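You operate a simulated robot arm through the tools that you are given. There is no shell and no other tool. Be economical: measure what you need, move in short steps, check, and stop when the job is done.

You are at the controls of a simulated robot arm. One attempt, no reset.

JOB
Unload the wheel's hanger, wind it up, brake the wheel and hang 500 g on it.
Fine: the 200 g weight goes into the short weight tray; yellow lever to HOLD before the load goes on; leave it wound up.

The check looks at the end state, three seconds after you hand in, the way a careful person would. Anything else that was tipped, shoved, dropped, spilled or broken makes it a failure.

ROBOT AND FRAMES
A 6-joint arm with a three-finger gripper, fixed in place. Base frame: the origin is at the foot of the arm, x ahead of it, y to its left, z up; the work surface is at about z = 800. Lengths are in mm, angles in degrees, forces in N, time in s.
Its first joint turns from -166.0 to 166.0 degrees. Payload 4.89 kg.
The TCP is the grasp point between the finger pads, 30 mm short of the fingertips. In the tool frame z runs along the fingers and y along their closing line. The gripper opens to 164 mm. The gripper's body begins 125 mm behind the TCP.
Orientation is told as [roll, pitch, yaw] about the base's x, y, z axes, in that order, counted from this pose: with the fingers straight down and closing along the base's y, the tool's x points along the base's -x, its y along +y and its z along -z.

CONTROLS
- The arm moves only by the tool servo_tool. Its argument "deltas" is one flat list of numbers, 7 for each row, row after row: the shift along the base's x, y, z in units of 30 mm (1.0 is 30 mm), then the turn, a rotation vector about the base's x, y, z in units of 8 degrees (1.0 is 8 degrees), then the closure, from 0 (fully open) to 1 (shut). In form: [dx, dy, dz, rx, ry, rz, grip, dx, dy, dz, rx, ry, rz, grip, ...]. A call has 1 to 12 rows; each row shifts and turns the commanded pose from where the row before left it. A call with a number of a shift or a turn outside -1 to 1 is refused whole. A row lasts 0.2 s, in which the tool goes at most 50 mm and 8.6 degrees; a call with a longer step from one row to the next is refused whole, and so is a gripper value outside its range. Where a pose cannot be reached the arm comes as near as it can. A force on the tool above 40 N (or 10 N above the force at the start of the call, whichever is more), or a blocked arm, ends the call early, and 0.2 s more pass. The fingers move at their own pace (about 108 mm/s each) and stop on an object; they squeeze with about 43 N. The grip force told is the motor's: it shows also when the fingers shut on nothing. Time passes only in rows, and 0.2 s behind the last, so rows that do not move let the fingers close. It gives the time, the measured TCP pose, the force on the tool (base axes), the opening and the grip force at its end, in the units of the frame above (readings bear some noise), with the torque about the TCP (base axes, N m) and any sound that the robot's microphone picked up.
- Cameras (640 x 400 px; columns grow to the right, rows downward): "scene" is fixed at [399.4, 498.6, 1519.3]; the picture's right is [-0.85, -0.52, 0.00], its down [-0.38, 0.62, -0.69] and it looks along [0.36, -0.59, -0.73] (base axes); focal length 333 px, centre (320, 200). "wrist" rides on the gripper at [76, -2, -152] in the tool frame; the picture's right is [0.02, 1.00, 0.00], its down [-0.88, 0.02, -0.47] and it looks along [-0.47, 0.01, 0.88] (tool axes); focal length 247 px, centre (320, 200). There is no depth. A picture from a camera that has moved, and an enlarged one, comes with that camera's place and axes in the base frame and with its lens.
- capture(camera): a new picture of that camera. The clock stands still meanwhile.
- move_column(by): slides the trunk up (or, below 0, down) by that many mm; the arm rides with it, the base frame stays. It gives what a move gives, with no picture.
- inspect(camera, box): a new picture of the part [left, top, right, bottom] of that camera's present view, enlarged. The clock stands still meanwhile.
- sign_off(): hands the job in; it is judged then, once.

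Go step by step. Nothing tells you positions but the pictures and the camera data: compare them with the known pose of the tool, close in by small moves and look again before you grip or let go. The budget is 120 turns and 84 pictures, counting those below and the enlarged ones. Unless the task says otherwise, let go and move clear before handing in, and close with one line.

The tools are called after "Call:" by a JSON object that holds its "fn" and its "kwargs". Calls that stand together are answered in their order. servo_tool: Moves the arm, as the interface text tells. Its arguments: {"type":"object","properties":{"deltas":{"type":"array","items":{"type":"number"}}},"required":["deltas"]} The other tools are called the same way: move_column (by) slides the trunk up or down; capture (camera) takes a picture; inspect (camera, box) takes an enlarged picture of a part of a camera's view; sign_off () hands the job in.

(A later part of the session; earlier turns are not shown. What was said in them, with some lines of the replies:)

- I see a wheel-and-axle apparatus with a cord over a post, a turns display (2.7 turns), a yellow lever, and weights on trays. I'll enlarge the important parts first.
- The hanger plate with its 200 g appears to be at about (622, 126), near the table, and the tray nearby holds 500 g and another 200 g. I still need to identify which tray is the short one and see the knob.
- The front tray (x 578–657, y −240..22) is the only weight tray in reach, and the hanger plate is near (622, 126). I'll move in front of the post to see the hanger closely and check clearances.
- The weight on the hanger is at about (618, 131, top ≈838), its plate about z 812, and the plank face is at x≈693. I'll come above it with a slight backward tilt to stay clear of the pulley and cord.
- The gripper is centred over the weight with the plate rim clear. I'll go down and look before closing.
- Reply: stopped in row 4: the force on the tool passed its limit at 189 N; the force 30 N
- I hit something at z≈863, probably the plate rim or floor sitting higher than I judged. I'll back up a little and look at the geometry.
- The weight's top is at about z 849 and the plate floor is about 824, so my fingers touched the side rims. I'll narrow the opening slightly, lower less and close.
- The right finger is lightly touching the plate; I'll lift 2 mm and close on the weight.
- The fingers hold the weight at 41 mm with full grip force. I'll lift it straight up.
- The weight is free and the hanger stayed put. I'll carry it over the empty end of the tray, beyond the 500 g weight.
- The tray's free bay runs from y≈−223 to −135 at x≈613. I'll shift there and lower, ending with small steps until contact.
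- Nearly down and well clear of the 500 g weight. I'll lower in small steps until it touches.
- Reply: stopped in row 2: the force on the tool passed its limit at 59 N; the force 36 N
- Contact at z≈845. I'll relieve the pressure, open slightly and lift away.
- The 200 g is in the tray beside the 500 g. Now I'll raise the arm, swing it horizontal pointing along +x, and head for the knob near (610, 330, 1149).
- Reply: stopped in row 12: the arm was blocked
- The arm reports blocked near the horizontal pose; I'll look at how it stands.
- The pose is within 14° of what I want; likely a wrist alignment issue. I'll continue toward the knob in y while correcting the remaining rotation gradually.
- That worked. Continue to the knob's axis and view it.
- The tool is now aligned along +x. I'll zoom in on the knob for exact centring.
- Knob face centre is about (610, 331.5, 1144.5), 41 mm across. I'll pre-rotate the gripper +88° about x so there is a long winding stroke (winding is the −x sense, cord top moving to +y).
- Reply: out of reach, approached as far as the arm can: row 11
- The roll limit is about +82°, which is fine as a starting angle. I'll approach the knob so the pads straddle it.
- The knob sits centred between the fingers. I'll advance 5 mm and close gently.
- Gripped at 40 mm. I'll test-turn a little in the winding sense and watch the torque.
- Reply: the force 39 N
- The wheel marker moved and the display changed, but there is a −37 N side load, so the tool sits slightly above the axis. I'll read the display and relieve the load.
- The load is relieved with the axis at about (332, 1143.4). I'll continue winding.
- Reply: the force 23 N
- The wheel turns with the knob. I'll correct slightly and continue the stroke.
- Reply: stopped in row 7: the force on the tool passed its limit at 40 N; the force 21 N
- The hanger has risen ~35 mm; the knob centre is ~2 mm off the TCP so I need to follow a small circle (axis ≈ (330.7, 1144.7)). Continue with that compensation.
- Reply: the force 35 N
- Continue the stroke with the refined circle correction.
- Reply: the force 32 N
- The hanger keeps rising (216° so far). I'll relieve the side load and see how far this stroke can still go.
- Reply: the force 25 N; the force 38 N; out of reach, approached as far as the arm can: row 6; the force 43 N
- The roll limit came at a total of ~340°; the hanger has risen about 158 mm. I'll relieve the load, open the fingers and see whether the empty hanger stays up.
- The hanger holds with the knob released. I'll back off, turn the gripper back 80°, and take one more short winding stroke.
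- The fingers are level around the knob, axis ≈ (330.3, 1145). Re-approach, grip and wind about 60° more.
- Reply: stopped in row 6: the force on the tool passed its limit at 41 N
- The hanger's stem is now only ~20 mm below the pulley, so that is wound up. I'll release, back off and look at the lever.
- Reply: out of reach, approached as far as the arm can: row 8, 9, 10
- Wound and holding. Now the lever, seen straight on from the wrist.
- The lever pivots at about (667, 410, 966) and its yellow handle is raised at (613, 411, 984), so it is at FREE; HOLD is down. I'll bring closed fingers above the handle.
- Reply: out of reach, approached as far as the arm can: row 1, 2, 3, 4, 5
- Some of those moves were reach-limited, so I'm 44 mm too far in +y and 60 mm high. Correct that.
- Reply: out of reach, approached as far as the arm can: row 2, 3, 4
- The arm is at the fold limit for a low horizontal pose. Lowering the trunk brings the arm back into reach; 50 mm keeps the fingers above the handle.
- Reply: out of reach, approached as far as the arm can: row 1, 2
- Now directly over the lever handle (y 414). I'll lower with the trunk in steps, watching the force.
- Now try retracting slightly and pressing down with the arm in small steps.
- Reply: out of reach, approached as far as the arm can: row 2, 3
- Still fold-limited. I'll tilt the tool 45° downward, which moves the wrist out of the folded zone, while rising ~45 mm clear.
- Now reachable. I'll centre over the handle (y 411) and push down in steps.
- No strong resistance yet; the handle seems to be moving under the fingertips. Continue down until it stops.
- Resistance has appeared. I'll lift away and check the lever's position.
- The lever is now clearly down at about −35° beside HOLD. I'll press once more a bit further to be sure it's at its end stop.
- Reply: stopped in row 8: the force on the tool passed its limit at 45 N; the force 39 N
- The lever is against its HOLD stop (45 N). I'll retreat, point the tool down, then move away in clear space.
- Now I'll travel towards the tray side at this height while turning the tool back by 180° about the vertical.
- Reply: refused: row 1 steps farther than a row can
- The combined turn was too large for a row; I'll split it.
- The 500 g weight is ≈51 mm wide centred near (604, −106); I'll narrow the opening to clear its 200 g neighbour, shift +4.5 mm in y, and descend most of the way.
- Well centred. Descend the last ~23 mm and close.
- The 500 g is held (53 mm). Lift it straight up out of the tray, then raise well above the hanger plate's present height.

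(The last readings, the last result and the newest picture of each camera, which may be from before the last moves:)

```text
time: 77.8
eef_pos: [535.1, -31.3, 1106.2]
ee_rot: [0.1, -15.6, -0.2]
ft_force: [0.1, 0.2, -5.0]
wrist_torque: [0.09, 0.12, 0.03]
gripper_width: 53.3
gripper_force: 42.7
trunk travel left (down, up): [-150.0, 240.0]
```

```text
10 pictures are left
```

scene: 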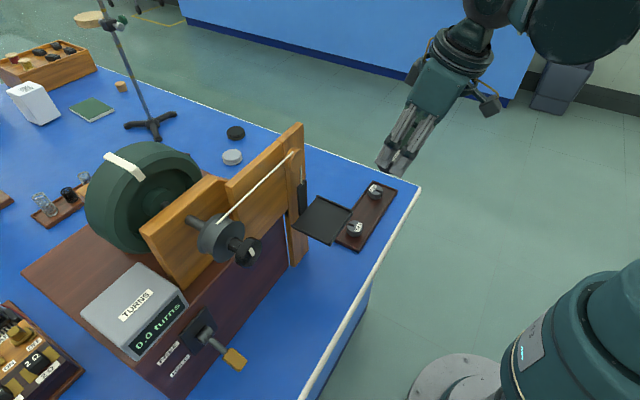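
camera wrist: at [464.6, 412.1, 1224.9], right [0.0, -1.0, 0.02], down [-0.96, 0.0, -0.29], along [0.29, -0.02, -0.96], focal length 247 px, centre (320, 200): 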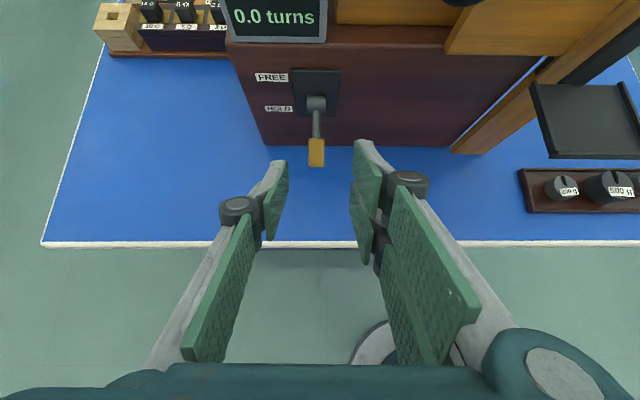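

Everything stayed in place. Move over the plate (y 131), then forward to x≈606 at this height.

Call:
{"fn": "servo_tool", "kwargs": {"deltas": [0, 0.9, 0, 0, 0, 0, 0.8, 0, 0.9, 0, 0, 0, 0, 0.8, 0, 0.9, 0, 0, 0, 0, 0.8, 0, 0.9, 0, 0, 0, 0, 0.8, 0, 0.9, 0, 0, 0, 0, 0.8, 0, 0.9, 0, 0, 0, 0, 0.8, 0.6, 0, 0, 0, 0, 0, 0.8, 0.6, 0, 0, 0, 0, 0, 0.8, 0.6, 0, 0, 0, 0, 0, 0.8, 0.5, 0, 0, 0, 0, 0, 0.8, 0, 0, 0, 0, 0, 0, 0.8]}}

Call:
{"fn": "capture", "kwargs": {"camera": "wrist"}}

Call:
{"fn": "inspect", "kwargs": {"camera": "scene", "box": [230, 120, 390, 280]}}

```text
time: 80.2
eef_pos: [605.5, 131.4, 1107.8]
ee_rot: [0.0, -15.5, 0.0]
ft_force: [0.3, -0.4, -4.6]
wrist_torque: [0.01, 0.09, -0.01]
gripper_width: 53.2
gripper_force: 42.8
trunk travel left (down, up): [-150.0, 240.0]
```

```text
9 pictures are left
camera wrist: at [490.7, 129.7, 1233.9], right [-0.02, 1.0, 0.0], down [0.72, 0.02, 0.69], along [0.69, 0.01, -0.72], focal length 247 px, centre (320, 200)
```

wrist: 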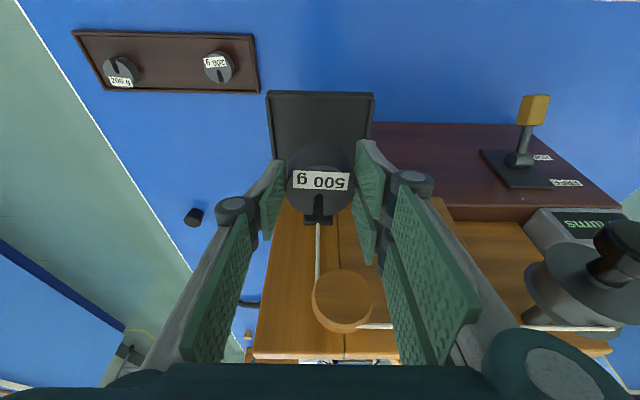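

```text
2.50 times, centred on (310, 200) of scene
camera zoom: at [399.4, 498.6, 1519.3], right [-0.85, -0.52, 0.0], down [-0.38, 0.62, -0.69], along [0.36, -0.59, -0.73], focal length 832 px, centre (345, 200)
```

zoom: 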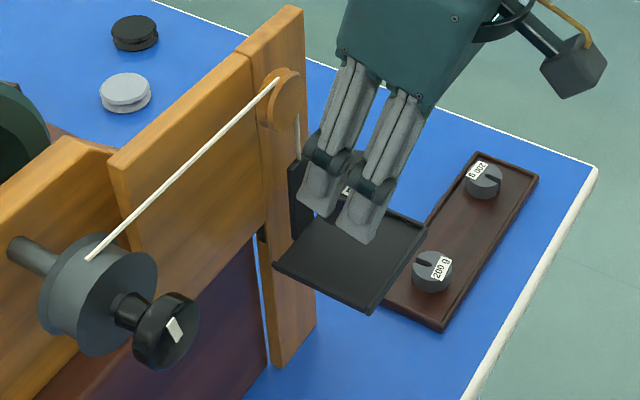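

The weight is above the centre of the plate. Lower to just above the expected contact height, then creep.

Call:
{"fn": "servo_tool", "kwargs": {"deltas": [0, 0, -0.6, 0, 0, 0, 0.8, 0, 0, -0.5, 0, 0, 0, 0.8, 0, 0, -0.4, 0, 0, 0, 0.8, 0, 0, 0, 0, 0, 0, 0.8]}}

Call:
{"fn": "inspect", "kwargs": {"camera": "wrist", "box": [210, 80, 430, 240]}}

```text
time: 81.2
eef_pos: [604.3, 130.8, 1064.2]
ee_rot: [0.1, -15.7, 0.0]
ft_force: [0.4, -0.6, -5.0]
wrist_torque: [-0.01, 0.11, -0.01]
gripper_width: 53.0
gripper_force: 42.8
trunk travel left (down, up): [-150.0, 240.0]
```

```text
2.50 times, centred on (320, 160) of wrist
camera zoom: at [490.2, 130.0, 1189.9], right [-0.02, 1.0, 0.0], down [0.72, 0.02, 0.69], along [0.69, 0.01, -0.72], focal length 617 px, centre (320, 300)
```

zoom: 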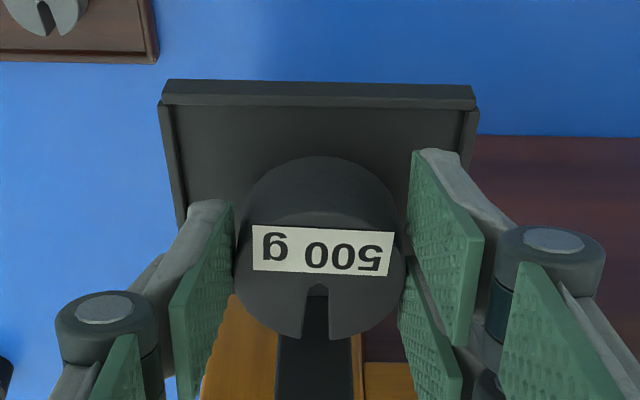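

Call:
{"fn": "servo_tool", "kwargs": {"deltas": [0, 0, -0.13, 0, 0, 0, 0.8, 0, 0, -0.1, 0, 0, 0, 0.8, 0, 0, 0, 0, 0, 0, 0.8]}}

Call:
{"fn": "servo_tool", "kwargs": {"deltas": [0, 0, -0.07, 0, 0, 0, 0.8, 0, 0, 0, 0, 0, 0, 0.8]}}

```text
time: 82.0
eef_pos: [603.6, 132.5, 1056.2]
ee_rot: [0.2, -15.5, -0.1]
ft_force: [0.0, -0.3, -5.1]
wrist_torque: [-0.01, 0.01, -0.04]
gripper_width: 53.1
gripper_force: 43.2
trunk travel left (down, up): [-150.0, 240.0]
```

```text
time: 82.5
eef_pos: [604.1, 132.5, 1053.9]
ee_rot: [0.1, -15.6, 0.0]
ft_force: [0.8, 0.0, -2.7]
wrist_torque: [-0.1, 0.03, 0.03]
gripper_width: 52.9
gripper_force: 43.9
trunk travel left (down, up): [-150.0, 240.0]
```

Call:
{"fn": "servo_tool", "kwargs": {"deltas": [0, 0, -0.04, 0, 0, 0, 0.8, 0, 0, 0, 0, 0, 0, 0.8]}}

Call:
{"fn": "inspect", "kwargs": {"camera": "wrist", "box": [210, 80, 430, 240]}}

```text
time: 83.2
eef_pos: [604.8, 130.9, 1053.2]
ee_rot: [0.0, -15.6, 0.0]
ft_force: [1.1, 1.6, -0.4]
wrist_torque: [-0.03, -0.04, 0.07]
gripper_width: 53.1
gripper_force: 43.1
trunk travel left (down, up): [-150.0, 240.0]
```

```text
2.50 times, centred on (320, 160) of wrist
camera zoom: at [489.3, 130.7, 1178.6], right [-0.02, 1.0, 0.0], down [0.72, 0.02, 0.69], along [0.69, 0.01, -0.72], focal length 617 px, centre (320, 300)
```

zoom: 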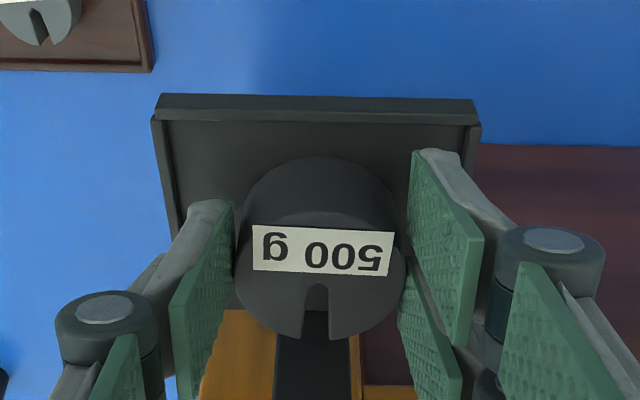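

Call:
{"fn": "servo_tool", "kwargs": {"deltas": [0, 0, -0.03, 0, 0, 0, 0.8, 0, 0, 0, 0, 0, 0, 0.8]}}

```text
time: 83.8
eef_pos: [604.3, 132.5, 1051.8]
ee_rot: [0.2, -15.6, -0.1]
ft_force: [-1.7, 0.0, 0.9]
wrist_torque: [-0.09, 0.06, -0.02]
gripper_width: 53.1
gripper_force: 42.5
trunk travel left (down, up): [-150.0, 240.0]
```

The load is now carried by the plate (tool force ≈0). Open gently and check.

Call:
{"fn": "servo_tool", "kwargs": {"deltas": [0, 0, 0, 0, 0, 0, 0.66, 0, 0, 0, 0, 0, 0, 0.635, 0, 0, 0, 0, 0, 0, 0.635, 0, 0, 0, 0, 0, 0, 0.635]}}

Call:
{"fn": "inspect", "kwargs": {"camera": "wrist", "box": [210, 80, 430, 240]}}

Call:
{"fn": "inspect", "kwargs": {"camera": "scene", "box": [80, 120, 400, 380]}}

```text
time: 84.8
eef_pos: [604.2, 132.2, 1052.1]
ee_rot: [0.1, -15.7, -0.1]
ft_force: [-0.4, -0.4, -0.3]
wrist_torque: [-0.02, 0.01, 0.01]
gripper_width: 59.9
gripper_force: 0.0
trunk travel left (down, up): [-150.0, 240.0]
```

```text
2.50 times, centred on (320, 160) of wrist
camera zoom: at [490.0, 130.6, 1177.5], right [-0.02, 1.0, 0.0], down [0.72, 0.02, 0.69], along [0.69, 0.01, -0.72], focal length 617 px, centre (320, 300)
```

zoom: 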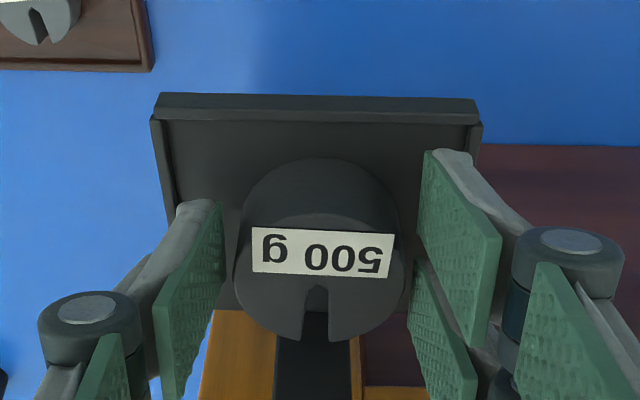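

```text
1.54 times, centred on (240, 250) of scene
camera zoom: at [399.4, 498.6, 1519.3], right [-0.85, -0.52, 0.0], down [-0.38, 0.62, -0.69], along [0.36, -0.59, -0.73], focal length 512 px, centre (443, 123)
```

zoom: 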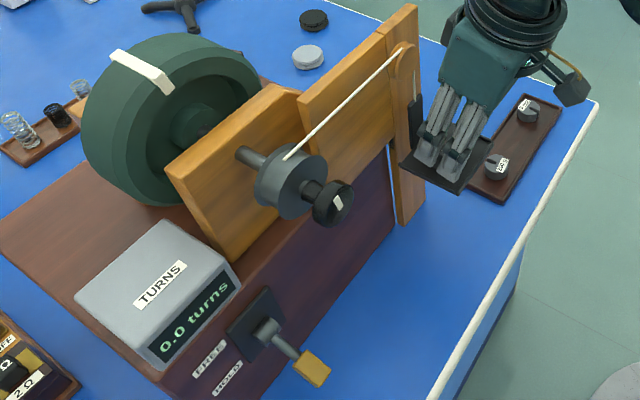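

The weight rests on the plate and the braked wheel holds. Lift straight up until clear, then back away.

Call:
{"fn": "servo_tool", "kwargs": {"deltas": [0, 0, 0.2, 0, 0, 0, 0.635, 0, 0, 0.5, 0, 0, 0, 0.635, 0, 0, 0.8, 0, 0, 0, 0.635, -0.5, 0, 0.8, 0, 0, 0, 0.635, -1, 0, 0.5, 0, 0, 0, 0.635, -1, 0, 0, 0, 0, 0, 0.635, -1, 0, 0, 0, 0, 0, 0.635]}}

Call:
{"fn": "capture", "kwargs": {"camera": "scene"}}

Call:
{"fn": "capture", "kwargs": {"camera": "wrist"}}

```text
time: 86.3
eef_pos: [500.3, 131.9, 1134.2]
ee_rot: [0.1, -15.6, 0.0]
ft_force: [1.7, 0.8, -0.2]
wrist_torque: [-0.07, 0.2, 0.01]
gripper_width: 60.1
gripper_force: 0.0
trunk travel left (down, up): [-150.0, 240.0]
```

```text
3 pictures are left
```

scene: 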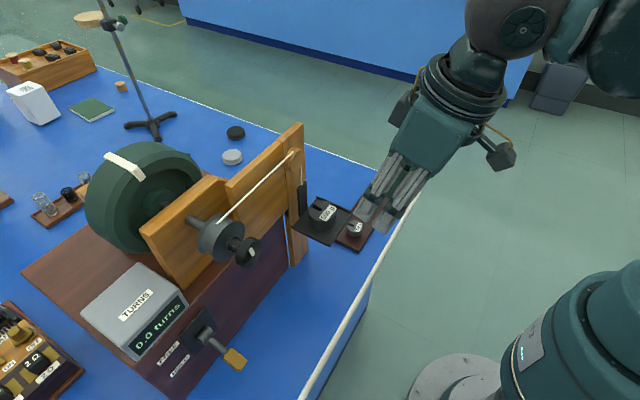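

```text
2 pictures are left
camera wrist: at [385.8, 130.7, 1260.9], right [-0.02, 1.0, 0.0], down [0.72, 0.02, 0.69], along [0.69, 0.01, -0.72], focal length 247 px, centre (320, 200)
```

wrist: 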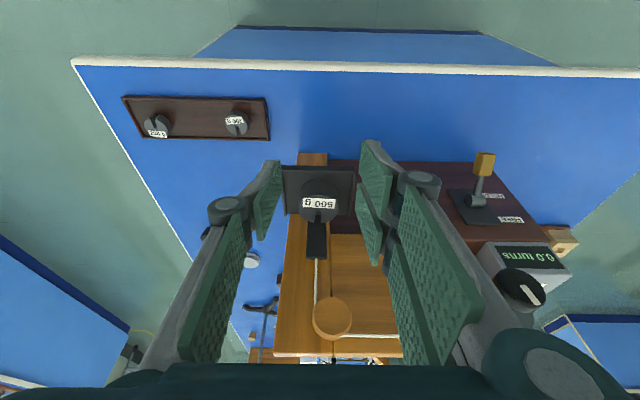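

The 500 g hangs steadily on the wound-up, braked wheel. Both 200 g weights are in the tray, the lever is at HOLD and the arm is clear, so I'm handing in.

Call:
{"fn": "sign_off", "kwargs": {}}

```text
The job is handed in.
```

The hanger is unloaded and wound up, the lever is at HOLD, the 500 g hangs on the hanger and the 200 g is in the front weight tray, which I took to be the short one. The other weight tray was out of reach.
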